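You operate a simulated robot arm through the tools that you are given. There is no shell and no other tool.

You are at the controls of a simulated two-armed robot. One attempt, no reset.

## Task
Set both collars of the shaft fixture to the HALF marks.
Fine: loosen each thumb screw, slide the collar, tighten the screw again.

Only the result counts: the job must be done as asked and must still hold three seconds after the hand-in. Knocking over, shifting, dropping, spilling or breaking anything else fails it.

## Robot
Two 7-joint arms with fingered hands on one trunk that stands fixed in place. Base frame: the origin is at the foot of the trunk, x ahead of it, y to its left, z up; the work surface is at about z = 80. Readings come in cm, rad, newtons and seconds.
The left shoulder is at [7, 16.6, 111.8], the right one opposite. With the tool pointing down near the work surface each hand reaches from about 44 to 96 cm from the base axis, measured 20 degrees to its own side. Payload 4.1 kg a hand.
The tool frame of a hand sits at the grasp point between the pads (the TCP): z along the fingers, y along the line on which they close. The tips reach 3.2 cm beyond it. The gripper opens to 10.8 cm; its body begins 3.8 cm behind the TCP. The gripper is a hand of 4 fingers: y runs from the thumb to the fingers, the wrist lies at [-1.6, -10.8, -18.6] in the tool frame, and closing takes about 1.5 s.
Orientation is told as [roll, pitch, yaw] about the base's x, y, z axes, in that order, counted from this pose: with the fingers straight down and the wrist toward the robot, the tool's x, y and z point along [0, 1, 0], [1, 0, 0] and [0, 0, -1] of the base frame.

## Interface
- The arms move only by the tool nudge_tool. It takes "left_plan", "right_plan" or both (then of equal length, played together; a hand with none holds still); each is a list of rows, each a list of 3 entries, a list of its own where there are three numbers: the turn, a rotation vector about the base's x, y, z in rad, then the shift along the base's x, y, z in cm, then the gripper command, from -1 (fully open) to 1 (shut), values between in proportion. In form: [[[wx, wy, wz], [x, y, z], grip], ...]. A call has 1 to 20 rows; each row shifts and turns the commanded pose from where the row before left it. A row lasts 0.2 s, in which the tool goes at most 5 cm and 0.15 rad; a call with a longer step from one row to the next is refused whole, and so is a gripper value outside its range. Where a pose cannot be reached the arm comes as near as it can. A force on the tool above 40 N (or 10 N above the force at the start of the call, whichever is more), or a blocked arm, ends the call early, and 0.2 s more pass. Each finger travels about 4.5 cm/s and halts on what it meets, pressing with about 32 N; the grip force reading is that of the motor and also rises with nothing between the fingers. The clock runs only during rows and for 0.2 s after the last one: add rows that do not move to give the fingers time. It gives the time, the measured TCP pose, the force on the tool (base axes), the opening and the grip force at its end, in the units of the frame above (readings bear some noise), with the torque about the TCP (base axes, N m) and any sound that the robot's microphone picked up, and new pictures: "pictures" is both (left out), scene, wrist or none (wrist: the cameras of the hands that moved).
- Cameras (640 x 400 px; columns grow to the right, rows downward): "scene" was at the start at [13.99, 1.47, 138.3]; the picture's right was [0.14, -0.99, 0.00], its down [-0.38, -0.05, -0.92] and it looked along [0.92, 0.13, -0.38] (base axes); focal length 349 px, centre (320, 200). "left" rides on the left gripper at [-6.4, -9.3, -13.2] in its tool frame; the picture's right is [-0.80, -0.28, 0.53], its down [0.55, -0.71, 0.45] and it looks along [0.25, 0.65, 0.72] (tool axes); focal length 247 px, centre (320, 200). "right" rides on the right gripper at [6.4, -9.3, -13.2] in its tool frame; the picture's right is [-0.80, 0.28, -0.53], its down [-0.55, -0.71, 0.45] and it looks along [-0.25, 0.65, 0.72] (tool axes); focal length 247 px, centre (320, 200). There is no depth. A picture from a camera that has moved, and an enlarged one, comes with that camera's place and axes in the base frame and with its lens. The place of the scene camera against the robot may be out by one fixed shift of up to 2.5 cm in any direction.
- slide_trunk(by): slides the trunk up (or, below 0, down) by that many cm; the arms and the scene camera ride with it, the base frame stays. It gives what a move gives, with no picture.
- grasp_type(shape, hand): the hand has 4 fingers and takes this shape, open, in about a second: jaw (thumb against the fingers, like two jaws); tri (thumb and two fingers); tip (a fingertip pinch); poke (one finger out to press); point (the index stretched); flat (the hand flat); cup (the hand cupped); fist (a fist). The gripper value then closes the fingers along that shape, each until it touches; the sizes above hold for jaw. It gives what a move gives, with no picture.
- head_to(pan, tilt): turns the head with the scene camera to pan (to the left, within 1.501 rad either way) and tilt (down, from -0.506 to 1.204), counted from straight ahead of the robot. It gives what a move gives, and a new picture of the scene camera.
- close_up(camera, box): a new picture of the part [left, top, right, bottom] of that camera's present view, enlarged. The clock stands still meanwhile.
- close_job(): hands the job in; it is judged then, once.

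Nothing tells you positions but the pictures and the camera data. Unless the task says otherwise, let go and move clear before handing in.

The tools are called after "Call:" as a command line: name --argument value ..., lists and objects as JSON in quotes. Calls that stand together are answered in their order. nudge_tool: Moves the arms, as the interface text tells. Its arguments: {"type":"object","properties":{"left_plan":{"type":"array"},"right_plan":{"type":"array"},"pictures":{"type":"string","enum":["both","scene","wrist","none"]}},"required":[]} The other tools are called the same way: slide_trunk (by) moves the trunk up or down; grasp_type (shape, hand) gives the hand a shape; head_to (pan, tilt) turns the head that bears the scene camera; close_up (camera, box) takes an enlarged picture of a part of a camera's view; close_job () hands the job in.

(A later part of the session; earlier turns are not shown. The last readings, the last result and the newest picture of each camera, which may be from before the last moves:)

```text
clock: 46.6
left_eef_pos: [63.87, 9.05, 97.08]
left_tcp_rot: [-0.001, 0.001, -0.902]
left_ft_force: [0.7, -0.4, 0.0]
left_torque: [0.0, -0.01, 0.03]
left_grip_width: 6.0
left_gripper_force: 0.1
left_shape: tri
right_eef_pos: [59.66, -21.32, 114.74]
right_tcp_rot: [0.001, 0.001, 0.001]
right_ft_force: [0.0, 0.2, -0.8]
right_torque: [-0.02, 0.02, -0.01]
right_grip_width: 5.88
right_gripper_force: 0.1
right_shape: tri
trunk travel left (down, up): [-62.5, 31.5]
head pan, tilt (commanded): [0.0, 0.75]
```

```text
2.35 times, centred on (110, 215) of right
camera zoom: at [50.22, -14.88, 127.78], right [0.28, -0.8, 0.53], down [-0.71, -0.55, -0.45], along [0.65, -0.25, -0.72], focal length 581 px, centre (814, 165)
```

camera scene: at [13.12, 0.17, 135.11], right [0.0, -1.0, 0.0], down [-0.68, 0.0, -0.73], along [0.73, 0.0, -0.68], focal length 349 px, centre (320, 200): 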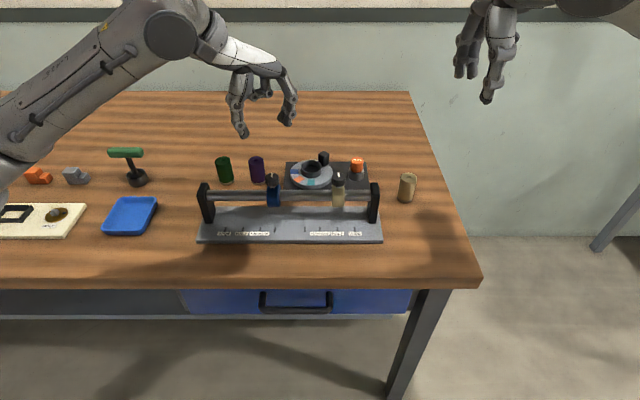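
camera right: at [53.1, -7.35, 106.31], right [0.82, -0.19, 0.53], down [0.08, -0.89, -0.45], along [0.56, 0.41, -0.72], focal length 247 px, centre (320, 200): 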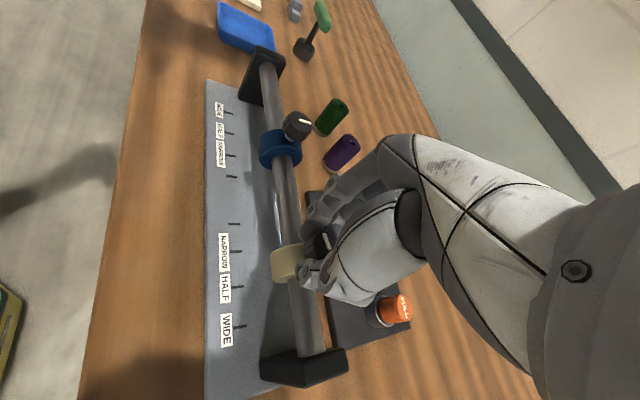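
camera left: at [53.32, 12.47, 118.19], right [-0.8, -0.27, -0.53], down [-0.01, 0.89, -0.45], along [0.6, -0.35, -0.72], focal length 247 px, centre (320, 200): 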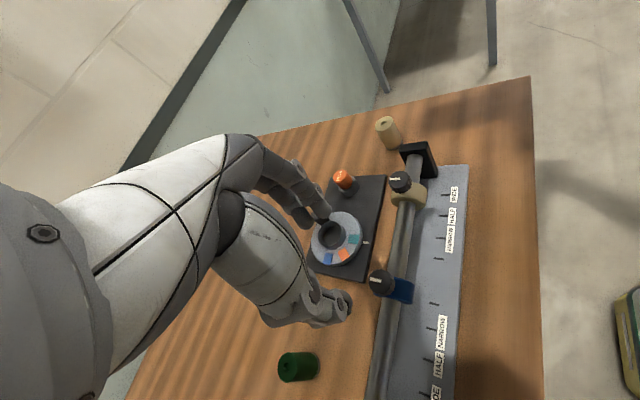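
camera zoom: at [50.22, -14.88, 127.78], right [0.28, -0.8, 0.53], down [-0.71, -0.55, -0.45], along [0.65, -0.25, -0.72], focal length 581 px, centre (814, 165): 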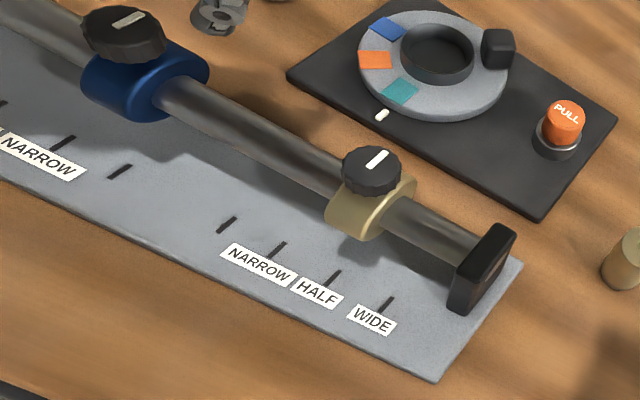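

The left camera shows the knob centred. I'll shift slightly in x, lower to the grip height, and close on the blue knob.

Call:
nudge_tool --left_plan '[[[0, 0, 0], [0.15, 0, -1], -0.1], [[0, 0, 0], [0, 0, -1], -0.1], [[0, 0, 0], [0, 0, -1], -0.1], [[0, 0, 0], [0, 0, -0.8], -0.1], [[0, 0, 0], [0, 0, 0], -0.1]]' --pictures "none"

Call:
close_up --camera "left" --box '[260, 200, 460, 350]'

Call:
close_up --camera "scene" --box '[220, 110, 340, 220]'

```text
clock: 47.8
left_eef_pos: [64.17, 9.1, 93.27]
left_tcp_rot: [-0.001, 0.0, -0.902]
left_ft_force: [-0.4, 0.0, 0.1]
left_torque: [0.01, -0.02, -0.01]
left_grip_width: 5.96
left_gripper_force: 0.1
left_shape: tri
right_eef_pos: [59.55, -21.34, 114.65]
right_tcp_rot: [0.0, 0.001, 0.002]
right_ft_force: [0.7, 0.0, -0.6]
right_torque: [-0.01, 0.01, 0.02]
right_grip_width: 5.91
right_gripper_force: 0.0
right_shape: tri
trunk travel left (down, up): [-62.5, 31.5]
head pan, tilt (commanded): [0.0, 0.75]
```

```text
2.67 times, centred on (360, 275) of left
camera zoom: at [53.21, 12.42, 106.32], right [-0.8, -0.27, -0.53], down [-0.01, 0.89, -0.45], along [0.6, -0.35, -0.72], focal length 659 px, centre (213, 0)
```

zoom: 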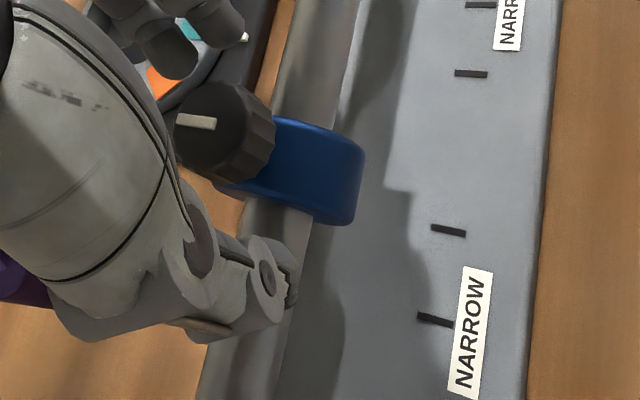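

```text
3.64 times, centred on (280, 165) of scene
camera zoom: at [13.09, 0.19, 135.12], right [0.0, -1.0, 0.0], down [-0.68, 0.0, -0.73], along [0.73, 0.0, -0.68], focal length 1269 px, centre (466, 327)
```

zoom: 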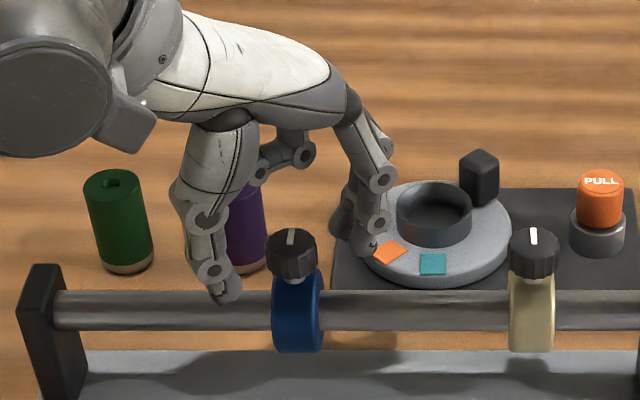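

Fingers straddle the blue knob. I'll close the grip now.

Call:
nudge_tool --left_plan '[[[0, 0, 0], [0, 0, 0], 0.3], [[0, 0, 0], [0, 0, 0], 0.5], [[0, 0, 0], [0, 0, 0], 0.7], [[0, 0, 0], [0, 0, 0], 1], [[0, 0, 0], [0, 0, 0], 1], [[0, 0, 0], [0, 0, 0], 1], [[0, 0, 0], [0, 0, 0], 1]]' --pictures "none"

Call:
close_up --camera "left" --box '[260, 200, 460, 350]'

Call:
close_up --camera "scene" --box '[220, 110, 340, 220]'

```text
clock: 49.4
left_eef_pos: [64.26, 9.14, 93.09]
left_tcp_rot: [-0.003, 0.0, -0.901]
left_ft_force: [-0.7, 3.8, -4.6]
left_torque: [0.08, 0.05, -0.02]
left_grip_width: 1.68
left_gripper_force: 32.0
left_shape: tri
right_eef_pos: [59.62, -21.16, 114.62]
right_tcp_rot: [0.0, 0.0, 0.002]
right_ft_force: [0.6, 0.3, 0.1]
right_torque: [0.01, -0.03, 0.03]
right_grip_width: 5.91
right_gripper_force: 0.1
right_shape: tri
trunk travel left (down, up): [-62.5, 31.5]
head pan, tilt (commanded): [0.0, 0.75]
```

```text
2.67 times, centred on (360, 275) of left
camera zoom: at [53.25, 12.49, 106.28], right [-0.8, -0.27, -0.53], down [-0.01, 0.89, -0.45], along [0.6, -0.35, -0.72], focal length 659 px, centre (213, 0)
```

zoom: 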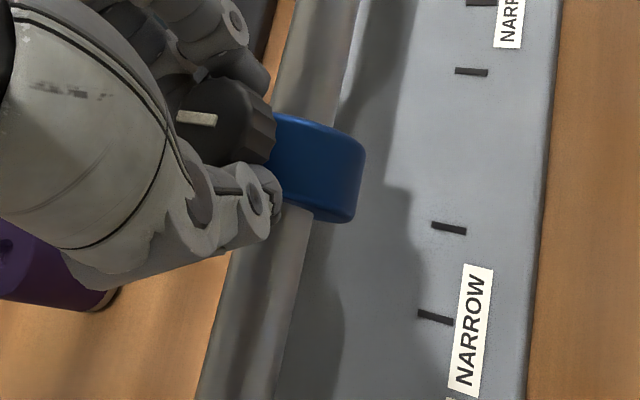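

```text
3.64 times, centred on (280, 165) of scene
camera zoom: at [13.13, 0.25, 135.11], right [0.0, -1.0, 0.0], down [-0.68, 0.0, -0.73], along [0.73, 0.0, -0.68], focal length 1269 px, centre (466, 327)
```

zoom: 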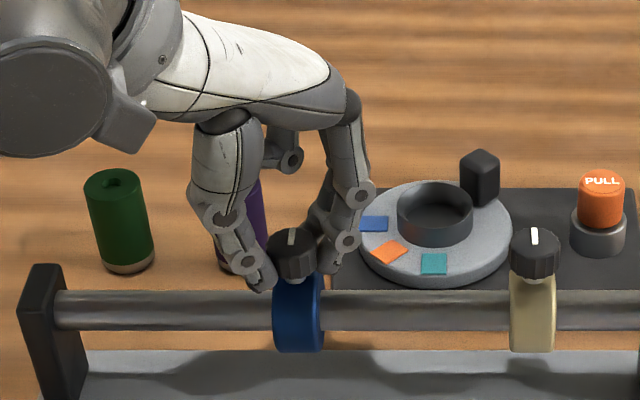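

Grip established on the blue knob. I'll twist counterclockwise 0.6 rad and watch the forces and pointer.

Call:
nudge_tool --left_plan '[[[0, 0, 0.1], [0, 0, 0], 1], [[0, 0, 0.1], [0, 0, 0], 1], [[0, 0, 0.1], [0, 0, 0], 1], [[0, 0, 0.1], [0, 0, 0], 1], [[0, 0, 0.1], [0, 0, 0], 1], [[0, 0, 0.1], [0, 0, 0], 1]]' --pictures "none"

Call:
close_up --camera "left" --box '[260, 200, 460, 350]'

```text
clock: 50.8
left_eef_pos: [64.09, 9.07, 93.2]
left_tcp_rot: [0.001, 0.0, -0.299]
left_ft_force: [-7.4, 1.8, -5.6]
left_torque: [0.1, 0.23, -0.02]
left_grip_width: 1.63
left_gripper_force: 32.4
left_shape: tri
right_eef_pos: [59.5, -21.24, 114.59]
right_tcp_rot: [-0.002, -0.001, 0.001]
right_ft_force: [-0.5, 0.2, 0.4]
right_torque: [0.02, -0.02, -0.02]
right_grip_width: 5.89
right_gripper_force: 0.1
right_shape: tri
trunk travel left (down, up): [-62.5, 31.5]
head pan, tilt (commanded): [0.0, 0.75]
```

```text
2.67 times, centred on (360, 275) of left
camera zoom: at [53.27, 5.86, 106.3], right [-0.51, -0.68, -0.53], down [-0.51, 0.73, -0.45], along [0.69, 0.05, -0.72], focal length 659 px, centre (213, 0)
```

zoom: 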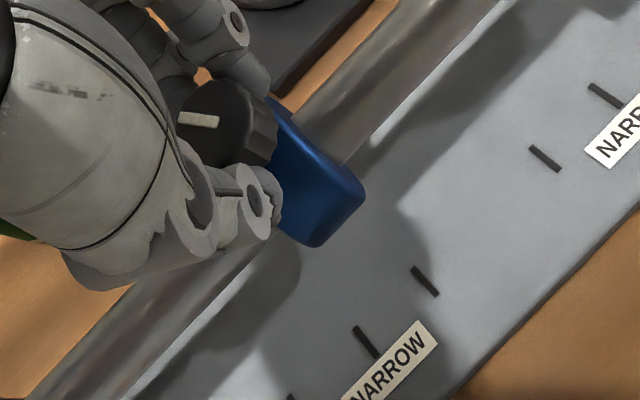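

The pointer follows the hand. I'll continue twisting with a small -x shift to relieve the side load.

Call:
nudge_tool --left_plan '[[[0, 0, 0.1], [-0.05, 0, 0], 1], [[0, 0, 0.1], [-0.05, 0, 0], 1], [[0, 0, 0.1], [-0.05, 0, 0], 1], [[0, 0, 0.1], [-0.05, 0, 0], 1], [[0, 0, 0.1], [-0.03, 0, 0], 1], [[0, 0, 0.1], [-0.02, 0, 0], 1]]' --pictures "none"

Call:
close_up --camera "left" --box '[260, 200, 460, 350]'

```text
clock: 52.2
left_eef_pos: [63.9, 9.1, 93.16]
left_tcp_rot: [-0.001, -0.002, 0.301]
left_ft_force: [0.7, 5.8, -3.5]
left_torque: [0.17, 0.0, -0.01]
left_grip_width: 1.66
left_gripper_force: 32.1
left_shape: tri
right_eef_pos: [59.66, -21.17, 114.59]
right_tcp_rot: [0.0, 0.001, 0.003]
right_ft_force: [-0.3, 0.1, -0.6]
right_torque: [-0.01, 0.0, 0.01]
right_grip_width: 5.9
right_gripper_force: 0.0
right_shape: tri
trunk travel left (down, up): [-62.5, 31.5]
head pan, tilt (commanded): [0.0, 0.75]
```

```text
2.67 times, centred on (360, 275) of left
camera zoom: at [56.86, 0.38, 106.26], right [-0.03, -0.85, -0.53], down [-0.84, 0.31, -0.45], along [0.55, 0.43, -0.72], focal length 659 px, centre (213, 0)
```

zoom: 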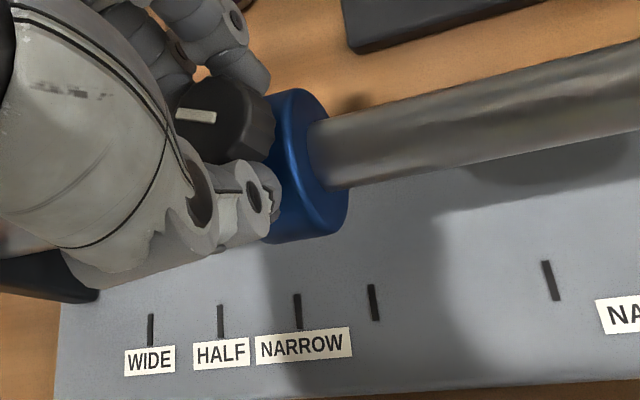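

Forces are low. I'll continue to yaw 1.0.

Call:
nudge_tool --left_plan '[[[0, 0, 0.1], [-0.02, 0.04, 0], 1], [[0, 0, 0.1], [-0.02, 0.04, 0], 1], [[0, 0, 0.1], [-0.02, 0.02, 0], 1], [[0, 0, 0.1], [-0.02, 0, 0], 1], [[0, 0, 0.1], [-0.02, 0, 0], 1], [[0, 0, 0.1], [-0.02, 0, 0], 1], [[0, 0, 0.1], [0, 0, 0], 1], [[0, 0, 0], [0, 0, 0], 1]]' --pictures "none"

Call:
close_up --camera "left" --box '[260, 200, 460, 350]'

Call:
close_up --camera "scene" --box '[190, 140, 350, 260]'

```text
clock: 54.0
left_eef_pos: [63.82, 9.26, 93.22]
left_tcp_rot: [0.001, 0.0, 0.999]
left_ft_force: [-2.0, -1.6, -7.9]
left_torque: [-0.03, 0.09, -0.43]
left_grip_width: 1.6
left_gripper_force: 32.3
left_shape: tri
right_eef_pos: [59.6, -21.42, 114.65]
right_tcp_rot: [0.0, 0.001, 0.002]
right_ft_force: [0.9, 0.0, -0.3]
right_torque: [0.02, 0.0, 0.01]
right_grip_width: 5.9
right_gripper_force: 0.2
right_shape: tri
trunk travel left (down, up): [-62.5, 31.5]
head pan, tilt (commanded): [0.0, 0.75]
```

```text
2.67 times, centred on (360, 275) of left
camera zoom: at [64.15, -1.94, 106.31], right [0.52, -0.67, -0.53], down [-0.84, -0.3, -0.45], along [0.14, 0.68, -0.72], focal length 659 px, centre (213, 0)
```

zoom: 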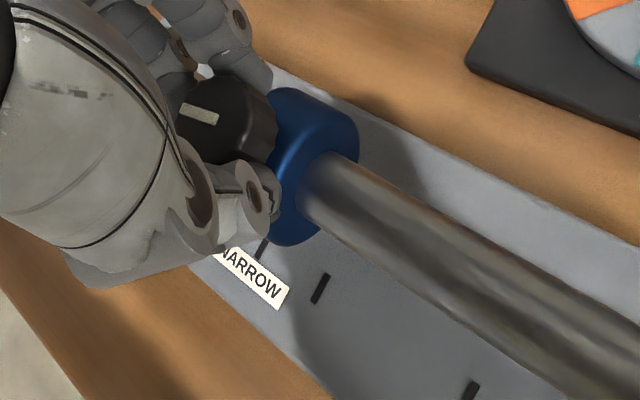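

```text
3.33 times, centred on (270, 200) of scene
camera zoom: at [13.16, 0.22, 135.11], right [0.0, -1.0, 0.0], down [-0.68, 0.0, -0.73], along [0.73, 0.0, -0.68], focal length 1164 px, centre (487, 200)
```

zoom: 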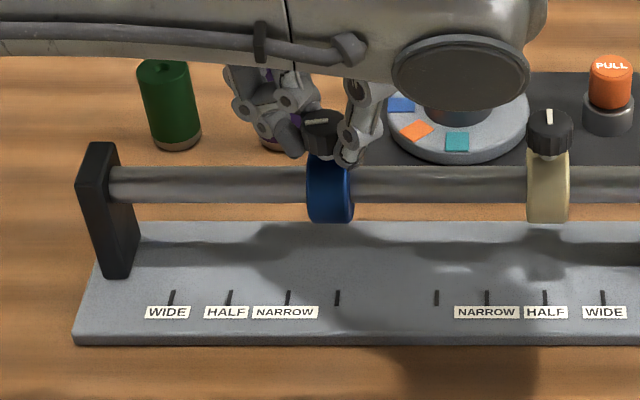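

The pointer is now about 90° from its start and torque rose, so the screw is at its open stop. I'll ease the twist slightly and slide the blue collar toward +y.

Call:
nudge_tool --left_plan '[[[0, 0, -0.1], [0, 0, 0], 1], [[0, 0, 0], [0, 0.2, 0], 1], [[0, 0, 0], [0, 0.3, 0], 1], [[0, 0, 0], [0, 0.4, 0], 1], [[0, 0, 0], [0, 0.4, 0], 1], [[0, 0, 0], [0, 0, 0], 1]]' --pictures "none"

Call:
close_up --camera "scene" --box '[190, 140, 350, 260]'

```text
clock: 55.4
left_eef_pos: [63.84, 10.33, 93.2]
left_tcp_rot: [-0.001, 0.0, 0.9]
left_ft_force: [0.3, -1.5, -8.3]
left_torque: [-0.01, 0.03, -0.14]
left_grip_width: 1.62
left_gripper_force: 31.6
left_shape: tri
right_eef_pos: [59.59, -21.32, 114.55]
right_tcp_rot: [-0.001, 0.001, 0.001]
right_ft_force: [0.1, 0.1, -0.7]
right_torque: [0.0, -0.02, 0.01]
right_grip_width: 5.9
right_gripper_force: 0.0
right_shape: tri
trunk travel left (down, up): [-62.5, 31.5]
head pan, tilt (commanded): [0.0, 0.75]
```

```text
3.33 times, centred on (270, 200) of scene
camera zoom: at [13.2, 0.19, 135.11], right [0.0, -1.0, 0.0], down [-0.68, 0.0, -0.73], along [0.73, 0.0, -0.68], focal length 1164 px, centre (487, 200)
```

zoom: 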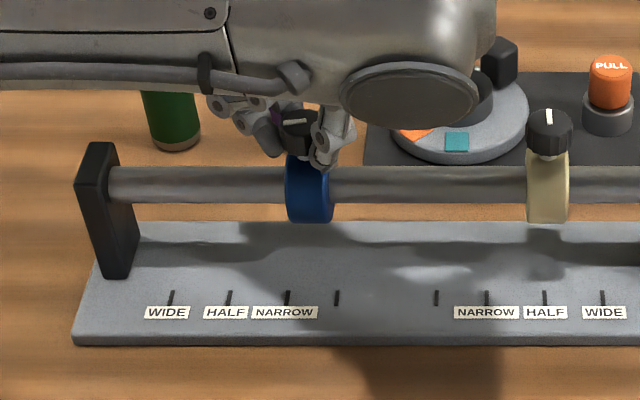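

The collar slides freely. I'll move it most of the remaining distance.

Call:
nudge_tool --left_plan '[[[0, 0, 0], [0, 0.5, 0], 1], [[0, 0, 0], [0, 0.5, 0], 1], [[0, 0, 0], [0, 0.5, 0], 1], [[0, 0, 0], [0, 0.5, 0], 1], [[0, 0, 0], [0, 0.5, 0], 1], [[0, 0, 0], [0, 0.5, 0], 1], [[0, 0, 0], [0, 0.5, 0], 1], [[0, 0, 0], [0, 0.5, 0], 1], [[0, 0, 0], [0, 0.5, 0], 1], [[0, 0, 0], [0, 0.3, 0], 1], [[0, 0, 0], [0, 0, 0], 1], [[0, 0, 0], [0, 0, 0], 1]]' --pictures "scene"

Call:
close_up --camera "scene" --box '[200, 180, 280, 240]'

```text
clock: 58.0
left_eef_pos: [63.6, 15.07, 93.12]
left_tcp_rot: [0.001, 0.0, 0.899]
left_ft_force: [4.1, -0.8, -2.6]
left_torque: [-0.05, -0.04, -0.19]
left_grip_width: 1.61
left_gripper_force: 32.3
left_shape: tri
right_eef_pos: [59.78, -21.38, 114.48]
right_tcp_rot: [0.0, 0.001, 0.003]
right_ft_force: [0.5, 0.1, 0.7]
right_torque: [0.0, -0.03, -0.02]
right_grip_width: 5.89
right_gripper_force: 0.0
right_shape: tri
trunk travel left (down, up): [-62.5, 31.5]
head pan, tilt (commanded): [0.0, 0.75]
camera scene: at [13.22, 0.19, 135.11], right [0.0, -1.0, 0.0], down [-0.68, 0.0, -0.73], along [0.73, 0.0, -0.68], focal length 349 px, centre (320, 200)
```

scene: 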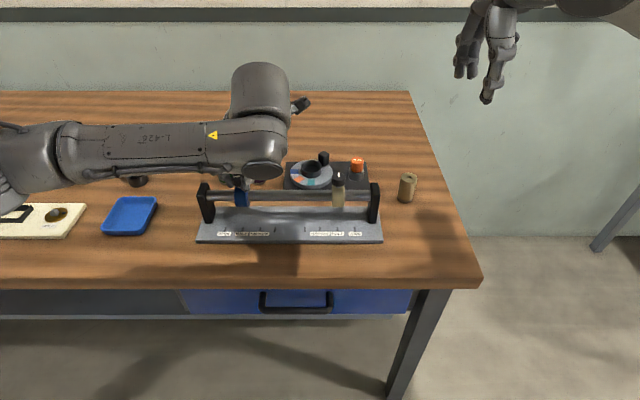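

```text
6.67 times, centred on (240, 210) of scene
camera zoom: at [13.22, 0.19, 135.11], right [0.0, -1.0, 0.0], down [-0.68, 0.0, -0.73], along [0.73, 0.0, -0.68], focal length 2327 px, centre (853, 133)
```

zoom: 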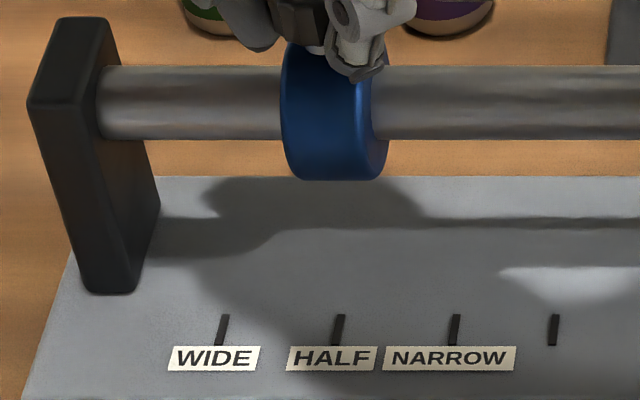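

Call:
close_up --camera "scene" --box '[232, 186, 254, 204]'

Call:
close_up --camera "scene" --box '[232, 222, 254, 240]'

```text
16.00 times, centred on (243, 195) of scene
camera zoom: at [13.22, 0.19, 135.11], right [0.0, -1.0, 0.0], down [-0.68, 0.0, -0.73], along [0.73, 0.0, -0.68], focal length 5585 px, centre (1552, 280)
```

zoom: 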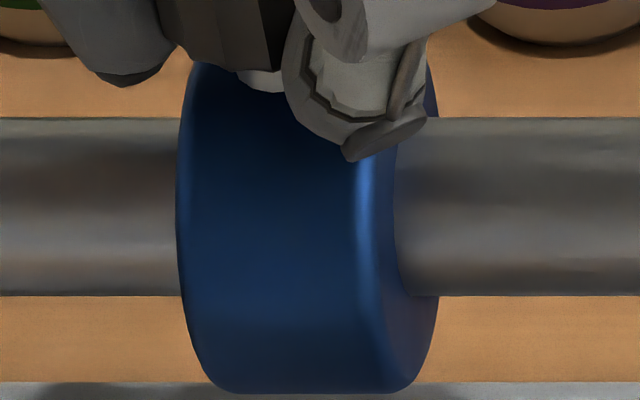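

```text
16.00 times, centred on (243, 231) of scene
camera zoom: at [13.22, 0.19, 135.11], right [0.0, -1.0, 0.0], down [-0.68, 0.0, -0.73], along [0.73, 0.0, -0.68], focal length 5585 px, centre (1552, -296)
```

zoom: 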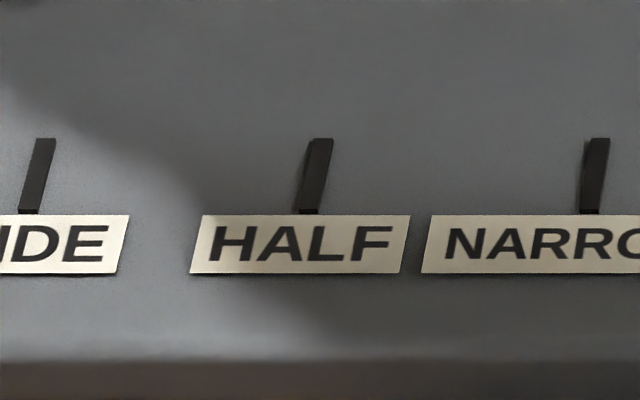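

By the scene view the blue collar is about 0.4 cm short of the mark. I'll make the correction and re-measure.

Call:
nudge_tool --left_plan '[[[0, 0, 0], [0, 0.2, 0], 1], [[0, 0, 0], [0, 0.2, 0], 1], [[0, 0, 0], [0, 0, 0], 1], [[0, 0, 0], [0, 0, 0], 1]]' --pictures "none"

Call:
close_up --camera "scene" --box '[232, 186, 254, 204]'

Call:
close_up --camera "scene" --box '[232, 222, 254, 240]'

Call:
close_up --camera "left" --box '[260, 200, 460, 350]'

```text
clock: 59.0
left_eef_pos: [63.76, 15.77, 93.03]
left_tcp_rot: [0.002, 0.0, 0.899]
left_ft_force: [6.4, -0.6, -3.5]
left_torque: [-0.05, -0.09, -0.14]
left_grip_width: 1.63
left_gripper_force: 31.7
left_shape: tri
right_eef_pos: [59.72, -21.27, 114.63]
right_tcp_rot: [0.0, 0.001, 0.0]
right_ft_force: [-0.6, 0.2, 0.4]
right_torque: [0.02, -0.02, 0.0]
right_grip_width: 5.91
right_gripper_force: 0.0
right_shape: tri
trunk travel left (down, up): [-62.5, 31.5]
head pan, tilt (commanded): [0.0, 0.75]
```

```text
16.00 times, centred on (243, 195) of scene
camera zoom: at [13.25, 0.19, 135.1], right [0.0, -1.0, 0.0], down [-0.68, 0.0, -0.73], along [0.73, 0.0, -0.68], focal length 5585 px, centre (1552, 280)
```

zoom: 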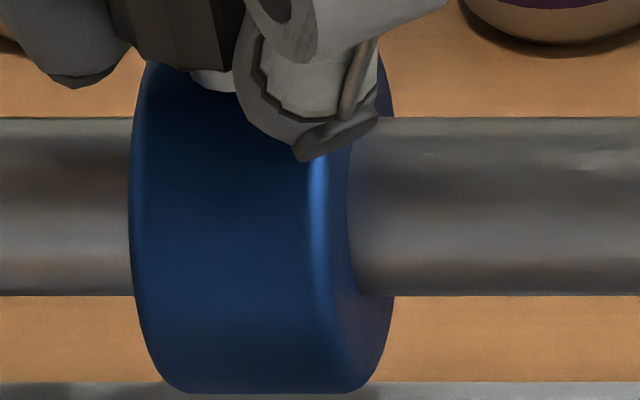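

```text
16.00 times, centred on (243, 231) of scene
camera zoom: at [13.25, 0.19, 135.1], right [0.0, -1.0, 0.0], down [-0.68, 0.0, -0.73], along [0.73, 0.0, -0.68], focal length 5585 px, centre (1552, -296)
```

zoom: 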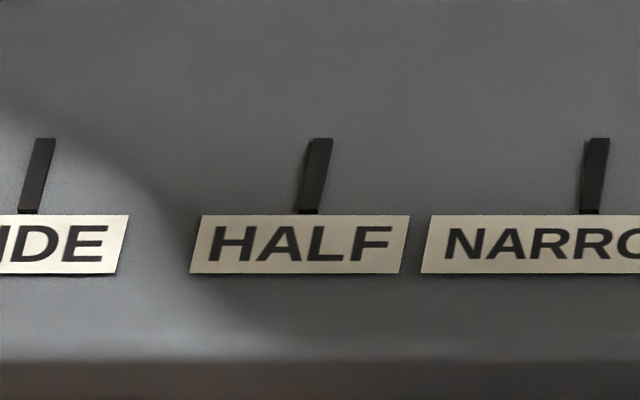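

```text
2.67 times, centred on (360, 275) of left
camera zoom: at [62.9, 4.63, 106.24], right [0.45, -0.72, -0.53], down [-0.87, -0.21, -0.45], along [0.21, 0.66, -0.72], focal length 659 px, centre (213, 0)
```

zoom: 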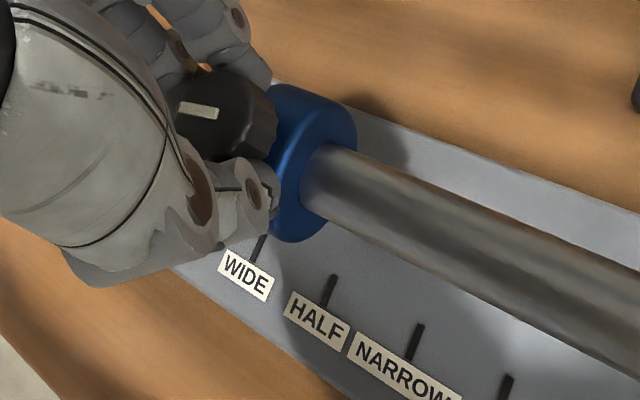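

The collar is about 0.12 cm past the mark. I'll correct by -0.1 and begin tightening with the compensating path, then re-check.

Call:
nudge_tool --left_plan '[[[0, 0, 0], [0, -0.1, 0], 1], [[0, 0, -0.1], [0.02, 0.02, 0], 1], [[0, 0, -0.1], [0.02, 0.02, 0], 1], [[0, 0, -0.1], [0.03, 0.01, 0], 1], [[0, 0, -0.1], [0.03, 0.01, 0], 1], [[0, 0, -0.1], [0.03, 0.01, 0], 1], [[0, 0, 0], [0, 0, 0], 1], [[0, 0, 0], [0, 0, 0], 1]]' --pictures "none"

Call:
close_up --camera "scene" --box '[200, 170, 280, 240]'

Call:
close_up --camera "scene" --box '[232, 186, 254, 204]'

Call:
close_up --camera "scene" --box '[232, 222, 254, 240]'

```text
clock: 60.8
left_eef_pos: [63.8, 15.63, 93.13]
left_tcp_rot: [-0.001, 0.002, 0.398]
left_ft_force: [-4.6, -0.8, -5.9]
left_torque: [0.03, 0.17, 0.0]
left_grip_width: 1.65
left_gripper_force: 32.4
left_shape: tri
right_eef_pos: [59.59, -21.25, 114.54]
right_tcp_rot: [-0.001, -0.001, 0.002]
right_ft_force: [0.7, 0.1, -0.2]
right_torque: [0.01, 0.02, 0.01]
right_grip_width: 5.92
right_gripper_force: 0.0
right_shape: tri
trunk travel left (down, up): [-62.5, 31.5]
head pan, tilt (commanded): [0.0, 0.75]
```

```text
5.71 times, centred on (240, 205) of scene
camera zoom: at [13.09, 0.22, 135.11], right [0.0, -1.0, 0.0], down [-0.68, 0.0, -0.73], along [0.73, 0.0, -0.68], focal length 1994 px, centre (777, 171)
```

zoom: 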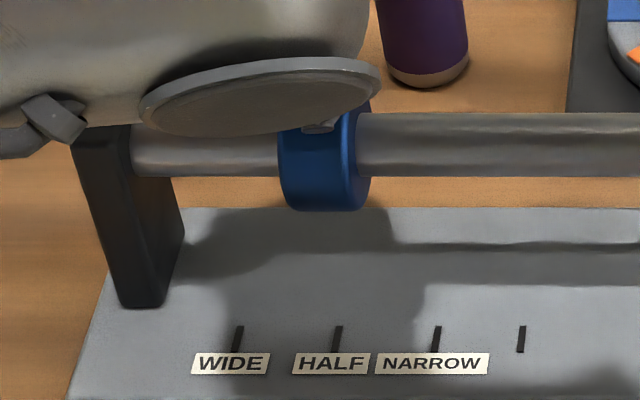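

```text
16.00 times, centred on (243, 195) of scene
camera zoom: at [13.09, 0.22, 135.11], right [0.0, -1.0, 0.0], down [-0.68, 0.0, -0.73], along [0.73, 0.0, -0.68], focal length 5585 px, centre (1552, 280)
```

zoom: 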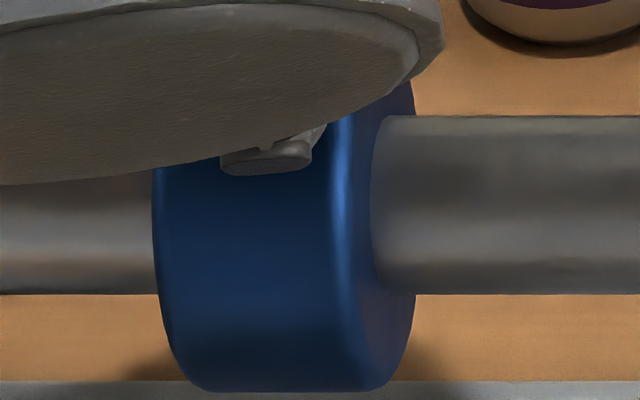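

```text
16.00 times, centred on (243, 231) of scene
camera zoom: at [13.09, 0.22, 135.11], right [0.0, -1.0, 0.0], down [-0.68, 0.0, -0.73], along [0.73, 0.0, -0.68], focal length 5585 px, centre (1552, -296)
```

zoom: 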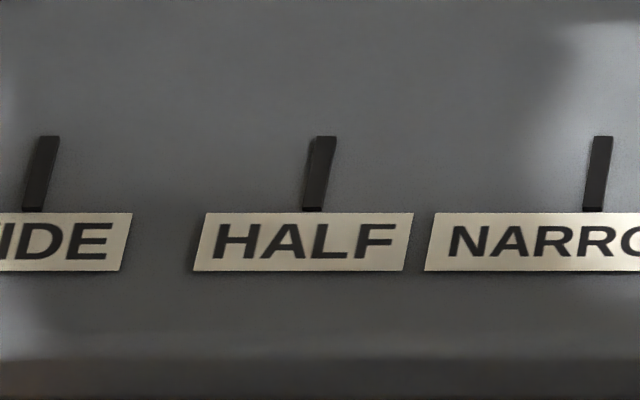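

The collar drifted to about 0.1 cm short. The same rotation-offset pattern shows up as with the right hand, so I'll apply that compensation for the next stage.

Call:
nudge_tool --left_plan '[[[0, 0, -0.1], [0.0, 0.06, 0], 1], [[0, 0, -0.1], [0.0, 0.06, 0], 1], [[0, 0, -0.1], [0.01, 0.06, 0], 1], [[0, 0, -0.1], [0.01, 0.05, 0], 1], [[0, 0, -0.1], [0.01, 0.05, 0], 1], [[0, 0, -0.1], [0.01, 0.05, 0], 1], [[0, 0, 0], [0, 0, 0], 1], [[0, 0, 0], [0, 0, 0], 1]]' --pictures "none"

Call:
close_up --camera "scene" --box '[200, 170, 280, 240]'

Call:
close_up --camera "scene" --box '[232, 186, 254, 204]'

Call:
close_up --camera "scene" --box '[232, 222, 254, 240]'

```text
clock: 62.6
left_eef_pos: [63.92, 15.97, 93.07]
left_tcp_rot: [0.0, 0.0, -0.2]
left_ft_force: [-3.1, 0.1, -4.4]
left_torque: [0.0, 0.1, -0.03]
left_grip_width: 1.6
left_gripper_force: 31.9
left_shape: tri
right_eef_pos: [59.55, -21.29, 114.64]
right_tcp_rot: [0.0, 0.0, 0.0]
right_ft_force: [-0.1, 0.4, -0.2]
right_torque: [0.03, 0.0, 0.01]
right_grip_width: 5.91
right_gripper_force: 0.0
right_shape: tri
trunk travel left (down, up): [-62.5, 31.5]
head pan, tilt (commanded): [0.0, 0.75]
```

```text
5.71 times, centred on (240, 205) of scene
camera zoom: at [13.11, 0.21, 135.12], right [0.0, -1.0, 0.0], down [-0.68, 0.0, -0.73], along [0.73, 0.0, -0.68], focal length 1994 px, centre (777, 171)
```

zoom: 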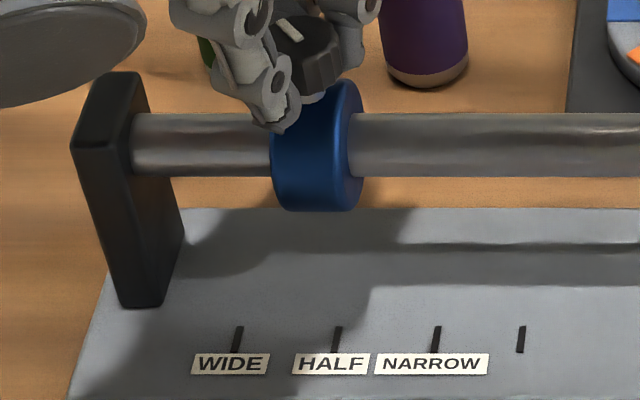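

```text
16.00 times, centred on (243, 195) of scene
camera zoom: at [13.11, 0.21, 135.12], right [0.0, -1.0, 0.0], down [-0.68, 0.0, -0.73], along [0.73, 0.0, -0.68], focal length 5585 px, centre (1552, 280)
```

zoom: 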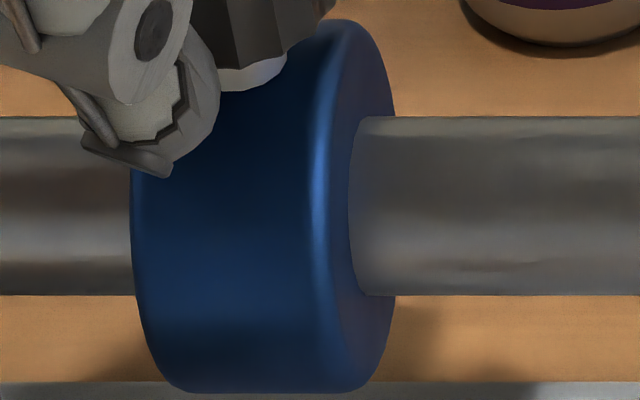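

```text
16.00 times, centred on (243, 231) of scene
camera zoom: at [13.11, 0.21, 135.12], right [0.0, -1.0, 0.0], down [-0.68, 0.0, -0.73], along [0.73, 0.0, -0.68], focal length 5585 px, centre (1552, -296)
```

zoom: 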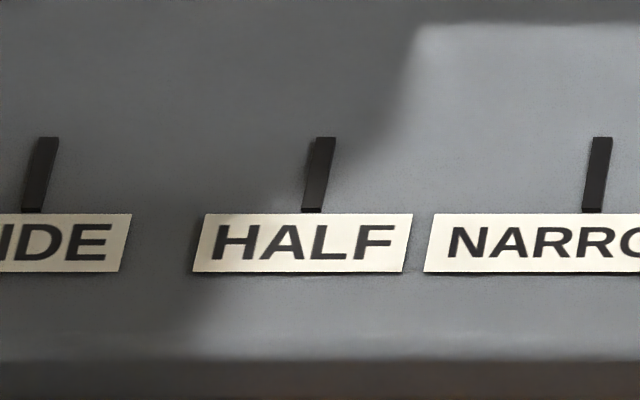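

The collar is now about 0.15 cm past the mark. I'll continue the twist with a small -y correction.

Call:
nudge_tool --left_plan '[[[0, 0, -0.08], [0.02, -0.04, 0], 1], [[0, 0, -0.08], [0.02, -0.03, 0], 1], [[0, 0, -0.08], [0.02, -0.02, 0], 1], [[0, 0, 0], [0, 0, 0], 1], [[0, 0, 0], [0, 0, 0], 1]]' --pictures "none"

Call:
close_up --camera "scene" --box '[200, 170, 280, 240]'

Call:
close_up --camera "scene" --box '[232, 186, 254, 204]'

Call:
close_up --camera "scene" --box '[232, 222, 254, 240]'

```text
clock: 63.8
left_eef_pos: [64.1, 15.94, 93.21]
left_tcp_rot: [0.0, 0.0, -0.441]
left_ft_force: [-0.5, 5.9, -5.1]
left_torque: [0.2, 0.06, 0.03]
left_grip_width: 1.65
left_gripper_force: 32.0
left_shape: tri
right_eef_pos: [59.57, -21.12, 114.54]
right_tcp_rot: [0.001, 0.0, 0.002]
right_ft_force: [0.1, 0.0, -0.3]
right_torque: [-0.01, 0.02, -0.03]
right_grip_width: 5.88
right_gripper_force: 0.0
right_shape: tri
trunk travel left (down, up): [-62.5, 31.5]
head pan, tilt (commanded): [0.0, 0.75]
```

```text
5.71 times, centred on (240, 205) of scene
camera zoom: at [13.16, 0.32, 135.11], right [0.0, -1.0, 0.0], down [-0.68, 0.0, -0.73], along [0.73, 0.0, -0.68], focal length 1994 px, centre (777, 171)
```

zoom: 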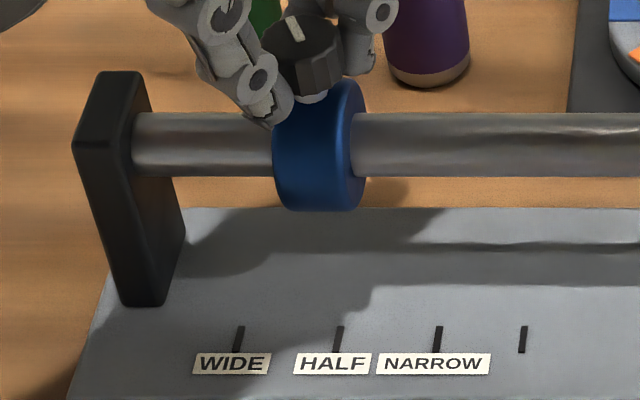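

```text
16.00 times, centred on (243, 195) of scene
camera zoom: at [13.16, 0.32, 135.11], right [0.0, -1.0, 0.0], down [-0.68, 0.0, -0.73], along [0.73, 0.0, -0.68], focal length 5585 px, centre (1552, 280)
```

zoom: 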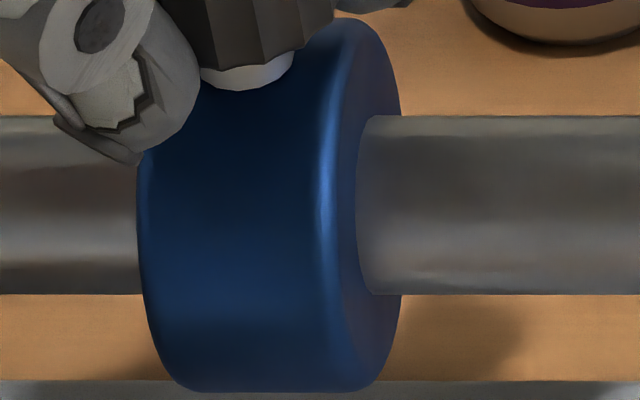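

```text
16.00 times, centred on (243, 231) of scene
camera zoom: at [13.16, 0.32, 135.11], right [0.0, -1.0, 0.0], down [-0.68, 0.0, -0.73], along [0.73, 0.0, -0.68], focal length 5585 px, centre (1552, -296)
```

zoom: 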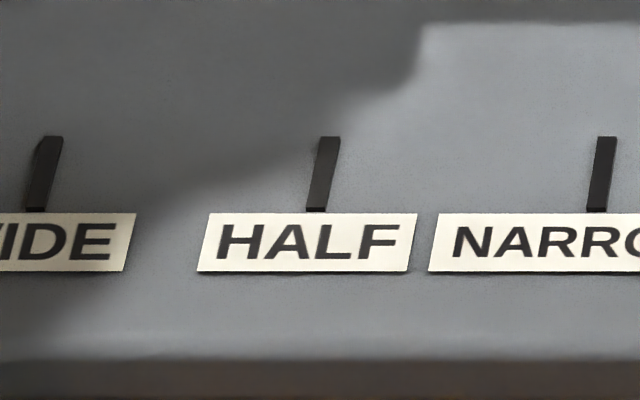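

The collar is about 0.1 cm past the mark and friction already holds it. I'll back the screw off slightly so it relaxes toward the mark, then check again.

Call:
nudge_tool --left_plan '[[[0, 0, 0.1], [0, 0, 0], 1], [[0, 0, 0.1], [0, 0, 0], 1], [[0, 0, 0.05], [0, 0, 0], 1], [[0, 0, 0], [0, 0, 0], 1], [[0, 0, 0], [0, 0, 0], 1]]' --pictures "none"

Call:
close_up --camera "scene" --box '[232, 186, 254, 204]'

Call:
close_up --camera "scene" --box '[232, 222, 254, 240]'

```text
clock: 65.0
left_eef_pos: [63.93, 15.9, 93.09]
left_tcp_rot: [-0.001, 0.003, -0.192]
left_ft_force: [-4.5, -0.3, -8.0]
left_torque: [-0.01, 0.19, -0.01]
left_grip_width: 1.62
left_gripper_force: 31.9
left_shape: tri
right_eef_pos: [59.51, -21.4, 114.5]
right_tcp_rot: [0.001, 0.002, -0.001]
right_ft_force: [0.4, -0.7, 0.2]
right_torque: [0.02, 0.0, 0.03]
right_grip_width: 5.91
right_gripper_force: 0.1
right_shape: tri
trunk travel left (down, up): [-62.5, 31.5]
head pan, tilt (commanded): [0.0, 0.75]
```

```text
16.00 times, centred on (243, 195) of scene
camera zoom: at [13.13, 0.18, 135.11], right [0.0, -1.0, 0.0], down [-0.68, 0.0, -0.73], along [0.73, 0.0, -0.68], focal length 5585 px, centre (1552, 280)
```

zoom: 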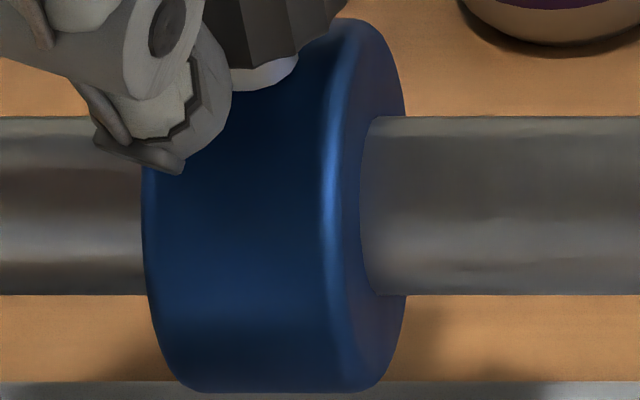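

```text
16.00 times, centred on (243, 231) of scene
camera zoom: at [13.13, 0.18, 135.11], right [0.0, -1.0, 0.0], down [-0.68, 0.0, -0.73], along [0.73, 0.0, -0.68], focal length 5585 px, centre (1552, -296)
```

zoom: 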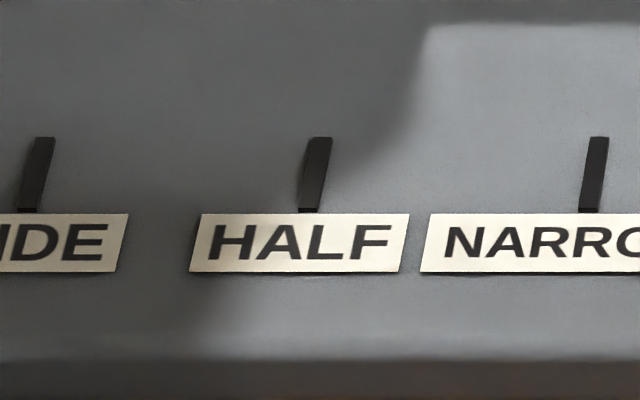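

Now within about 0.3 mm of the mark. I'll tighten forward again with compensated path to keep it there.

Call:
nudge_tool --left_plan '[[[0, 0, -0.08], [0.0, 0.02, 0], 1], [[0, 0, -0.08], [0.01, 0.02, 0], 1], [[0, 0, -0.08], [0.02, 0.02, 0], 1], [[0, 0, -0.08], [0.02, 0.01, 0], 1], [[0, 0, 0], [0, 0, 0], 1], [[0, 0, 0], [0, 0, 0], 1]]' --pictures "none"

Call:
close_up --camera "scene" --box '[232, 186, 254, 204]'

Call:
close_up --camera "scene" --box '[232, 222, 254, 240]'

```text
clock: 66.4
left_eef_pos: [63.98, 15.85, 93.16]
left_tcp_rot: [0.0, -0.001, -0.51]
left_ft_force: [-3.1, -4.1, -8.4]
left_torque: [0.01, 0.09, 0.02]
left_grip_width: 1.6
left_gripper_force: 32.0
left_shape: tri
right_eef_pos: [59.59, -21.25, 114.64]
right_tcp_rot: [0.0, 0.0, 0.0]
right_ft_force: [0.4, -0.2, 0.3]
right_torque: [0.0, 0.01, -0.02]
right_grip_width: 5.89
right_gripper_force: 0.1
right_shape: tri
trunk travel left (down, up): [-62.5, 31.5]
head pan, tilt (commanded): [0.0, 0.75]
```

```text
16.00 times, centred on (243, 195) of scene
camera zoom: at [13.17, 0.16, 135.11], right [0.0, -1.0, 0.0], down [-0.68, 0.0, -0.73], along [0.73, 0.0, -0.68], focal length 5585 px, centre (1552, 280)
```

zoom: 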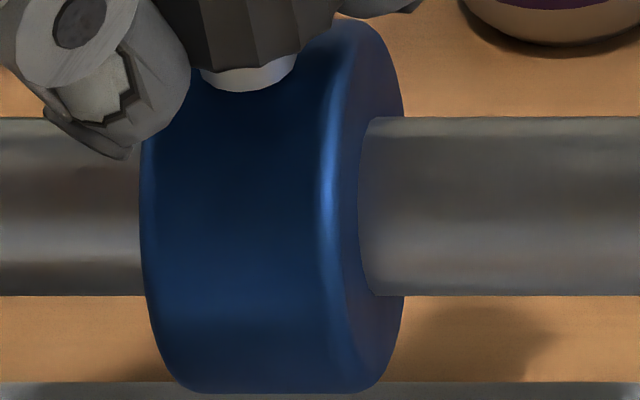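

```text
16.00 times, centred on (243, 231) of scene
camera zoom: at [13.17, 0.16, 135.11], right [0.0, -1.0, 0.0], down [-0.68, 0.0, -0.73], along [0.73, 0.0, -0.68], focal length 5585 px, centre (1552, -296)
```

zoom: 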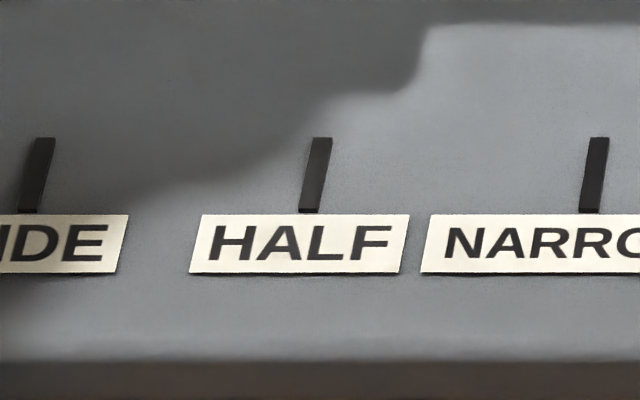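

The collar is on the mark to within measuring error and friction is engaging. I'll twist on to full tightness.

Call:
nudge_tool --left_plan '[[[0, 0, -0.08], [0.0, -0.04, 0], 1], [[0, 0, -0.08], [0.02, -0.02, 0], 1], [[0, 0, -0.08], [0.02, 0, 0], 1], [[0, 0, -0.08], [0.02, 0, 0], 1], [[0, 0, -0.08], [0.02, 0, 0], 1], [[0, 0, 0], [0, 0, 0], 1]]' --pictures "none"

Call:
close_up --camera "scene" --box '[200, 160, 280, 240]'

Call:
close_up --camera "left" --box '[260, 200, 460, 350]'

```text
clock: 67.8
left_eef_pos: [64.15, 15.85, 93.1]
left_tcp_rot: [0.0, -0.001, -0.911]
left_ft_force: [-3.3, -4.0, -9.7]
left_torque: [0.01, 0.13, 0.05]
left_grip_width: 1.61
left_gripper_force: 31.7
left_shape: tri
right_eef_pos: [59.51, -21.22, 114.59]
right_tcp_rot: [0.0, 0.0, 0.0]
right_ft_force: [-0.1, 0.3, -0.7]
right_torque: [-0.01, 0.04, 0.03]
right_grip_width: 5.91
right_gripper_force: 0.0
right_shape: tri
trunk travel left (down, up): [-62.5, 31.5]
head pan, tilt (commanded): [0.0, 0.75]
```

```text
5.00 times, centred on (240, 200) of scene
camera zoom: at [13.16, 0.16, 135.11], right [0.0, -1.0, 0.0], down [-0.68, 0.0, -0.73], along [0.73, 0.0, -0.68], focal length 1745 px, centre (720, 200)
```

zoom: 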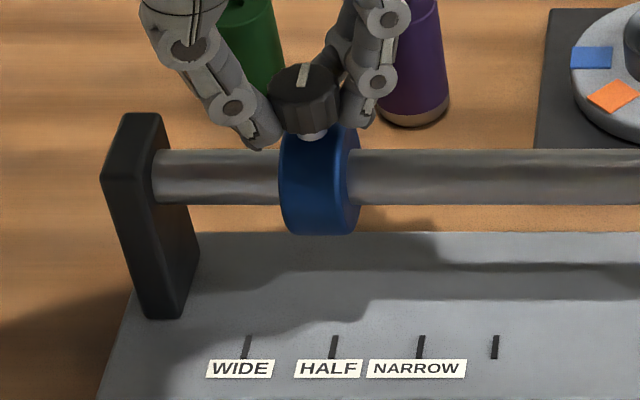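

```text
2.67 times, centred on (360, 275) of left
camera zoom: at [53.29, 19.42, 106.28], right [-0.8, -0.27, -0.53], down [0.0, 0.89, -0.45], along [0.59, -0.36, -0.72], focal length 659 px, centre (213, 0)
```

zoom: 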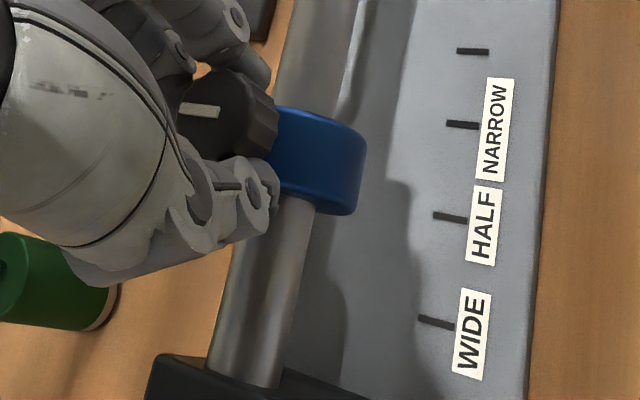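

The pointer is nearly back to its tight angle but torque is still low. I'll keep twisting clockwise.

Call:
nudge_tool --left_plan '[[[0, 0, -0.08], [0.02, 0, 0], 1], [[0, 0, -0.08], [0.02, 0, 0], 1], [[0, 0, -0.08], [0.02, 0, 0], 1], [[0, 0, 0], [0, 0, 0], 1]]' --pictures "none"

Call:
close_up --camera "scene" --box '[200, 160, 280, 240]'

Call:
close_up --camera "left" --box '[260, 200, 460, 350]'

```text
clock: 68.8
left_eef_pos: [64.28, 15.97, 93.34]
left_tcp_rot: [0.001, -0.001, -1.149]
left_ft_force: [2.0, 2.7, -8.5]
left_torque: [0.11, -0.01, 0.3]
left_grip_width: 1.59
left_gripper_force: 31.9
left_shape: tri
right_eef_pos: [59.67, -21.31, 114.47]
right_tcp_rot: [0.0, 0.002, 0.0]
right_ft_force: [0.5, 0.6, -0.4]
right_torque: [0.01, 0.03, 0.01]
right_grip_width: 5.91
right_gripper_force: 0.1
right_shape: tri
trunk travel left (down, up): [-62.5, 31.5]
head pan, tilt (commanded): [0.0, 0.75]
```

```text
5.00 times, centred on (240, 200) of scene
camera zoom: at [13.25, 0.26, 135.1], right [0.0, -1.0, 0.0], down [-0.68, 0.0, -0.73], along [0.73, 0.0, -0.68], focal length 1745 px, centre (720, 200)
```

zoom: 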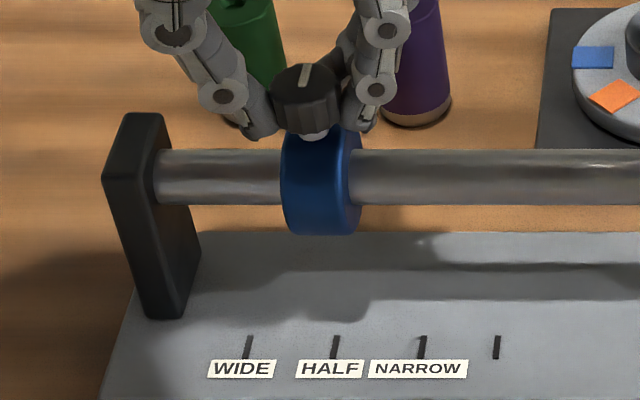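

```text
2.67 times, centred on (360, 275) of left
camera zoom: at [54.55, 21.92, 106.29], right [-0.84, -0.07, -0.53], down [0.21, 0.87, -0.45], along [0.49, -0.49, -0.72], focal length 659 px, centre (213, 0)
```

zoom: 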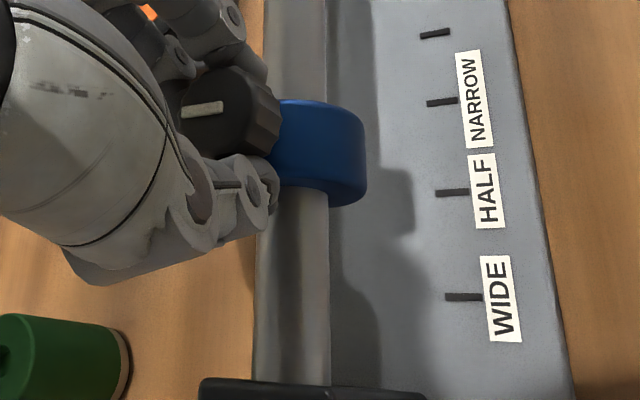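

Torque reached 0.30 and the pointer is at its original angle. A bit more to seat it firmly.

Call:
nudge_tool --left_plan '[[[0, 0, -0.08], [0.01, 0, 0], 1], [[0, 0, -0.08], [0.01, 0, 0], 1], [[0, 0, -0.08], [0.01, 0, 0], 1], [[0, 0, 0], [0, 0, 0], 1]]' --pictures "none"

Call:
close_up --camera "scene" --box '[200, 160, 280, 240]'

Call:
close_up --camera "left" --box '[260, 200, 460, 350]'

```text
clock: 69.8
left_eef_pos: [64.41, 15.89, 92.92]
left_tcp_rot: [-0.003, 0.0, -1.39]
left_ft_force: [13.7, 3.7, -5.4]
left_torque: [0.15, -0.28, 0.35]
left_grip_width: 1.58
left_gripper_force: 32.0
left_shape: tri
right_eef_pos: [59.81, -21.18, 114.39]
right_tcp_rot: [0.0, 0.003, 0.001]
right_ft_force: [-0.1, 0.5, 0.3]
right_torque: [-0.03, 0.01, 0.01]
right_grip_width: 5.91
right_gripper_force: 0.0
right_shape: tri
trunk travel left (down, up): [-62.5, 31.5]
head pan, tilt (commanded): [0.0, 0.75]
```

```text
5.00 times, centred on (240, 200) of scene
camera zoom: at [13.41, 0.3, 135.08], right [0.0, -1.0, 0.0], down [-0.68, 0.0, -0.73], along [0.73, 0.0, -0.68], focal length 1745 px, centre (720, 200)
```

zoom: 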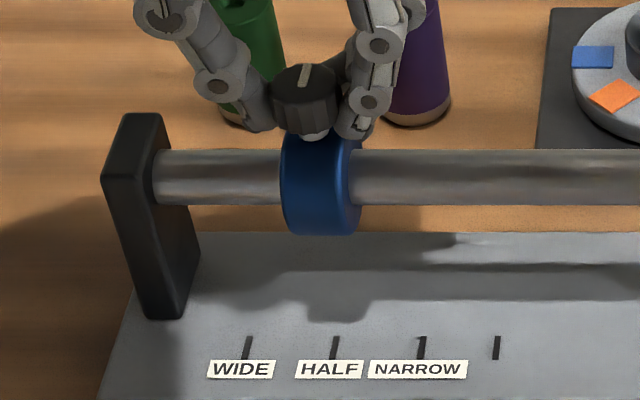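

```text
2.67 times, centred on (360, 275) of left
camera zoom: at [56.39, 24.03, 106.16], right [-0.84, 0.13, -0.53], down [0.41, 0.79, -0.45], along [0.36, -0.59, -0.72], focal length 659 px, centre (213, 0)
```

zoom: 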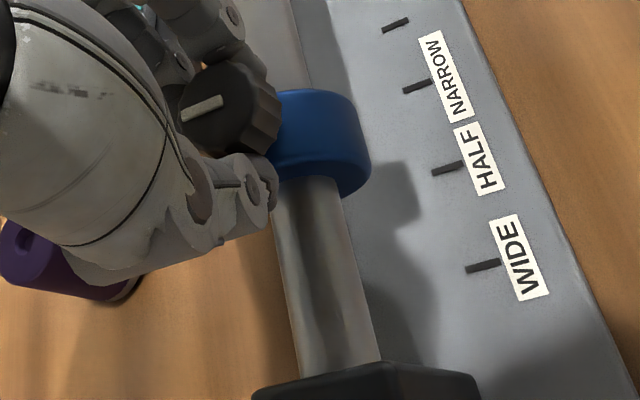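

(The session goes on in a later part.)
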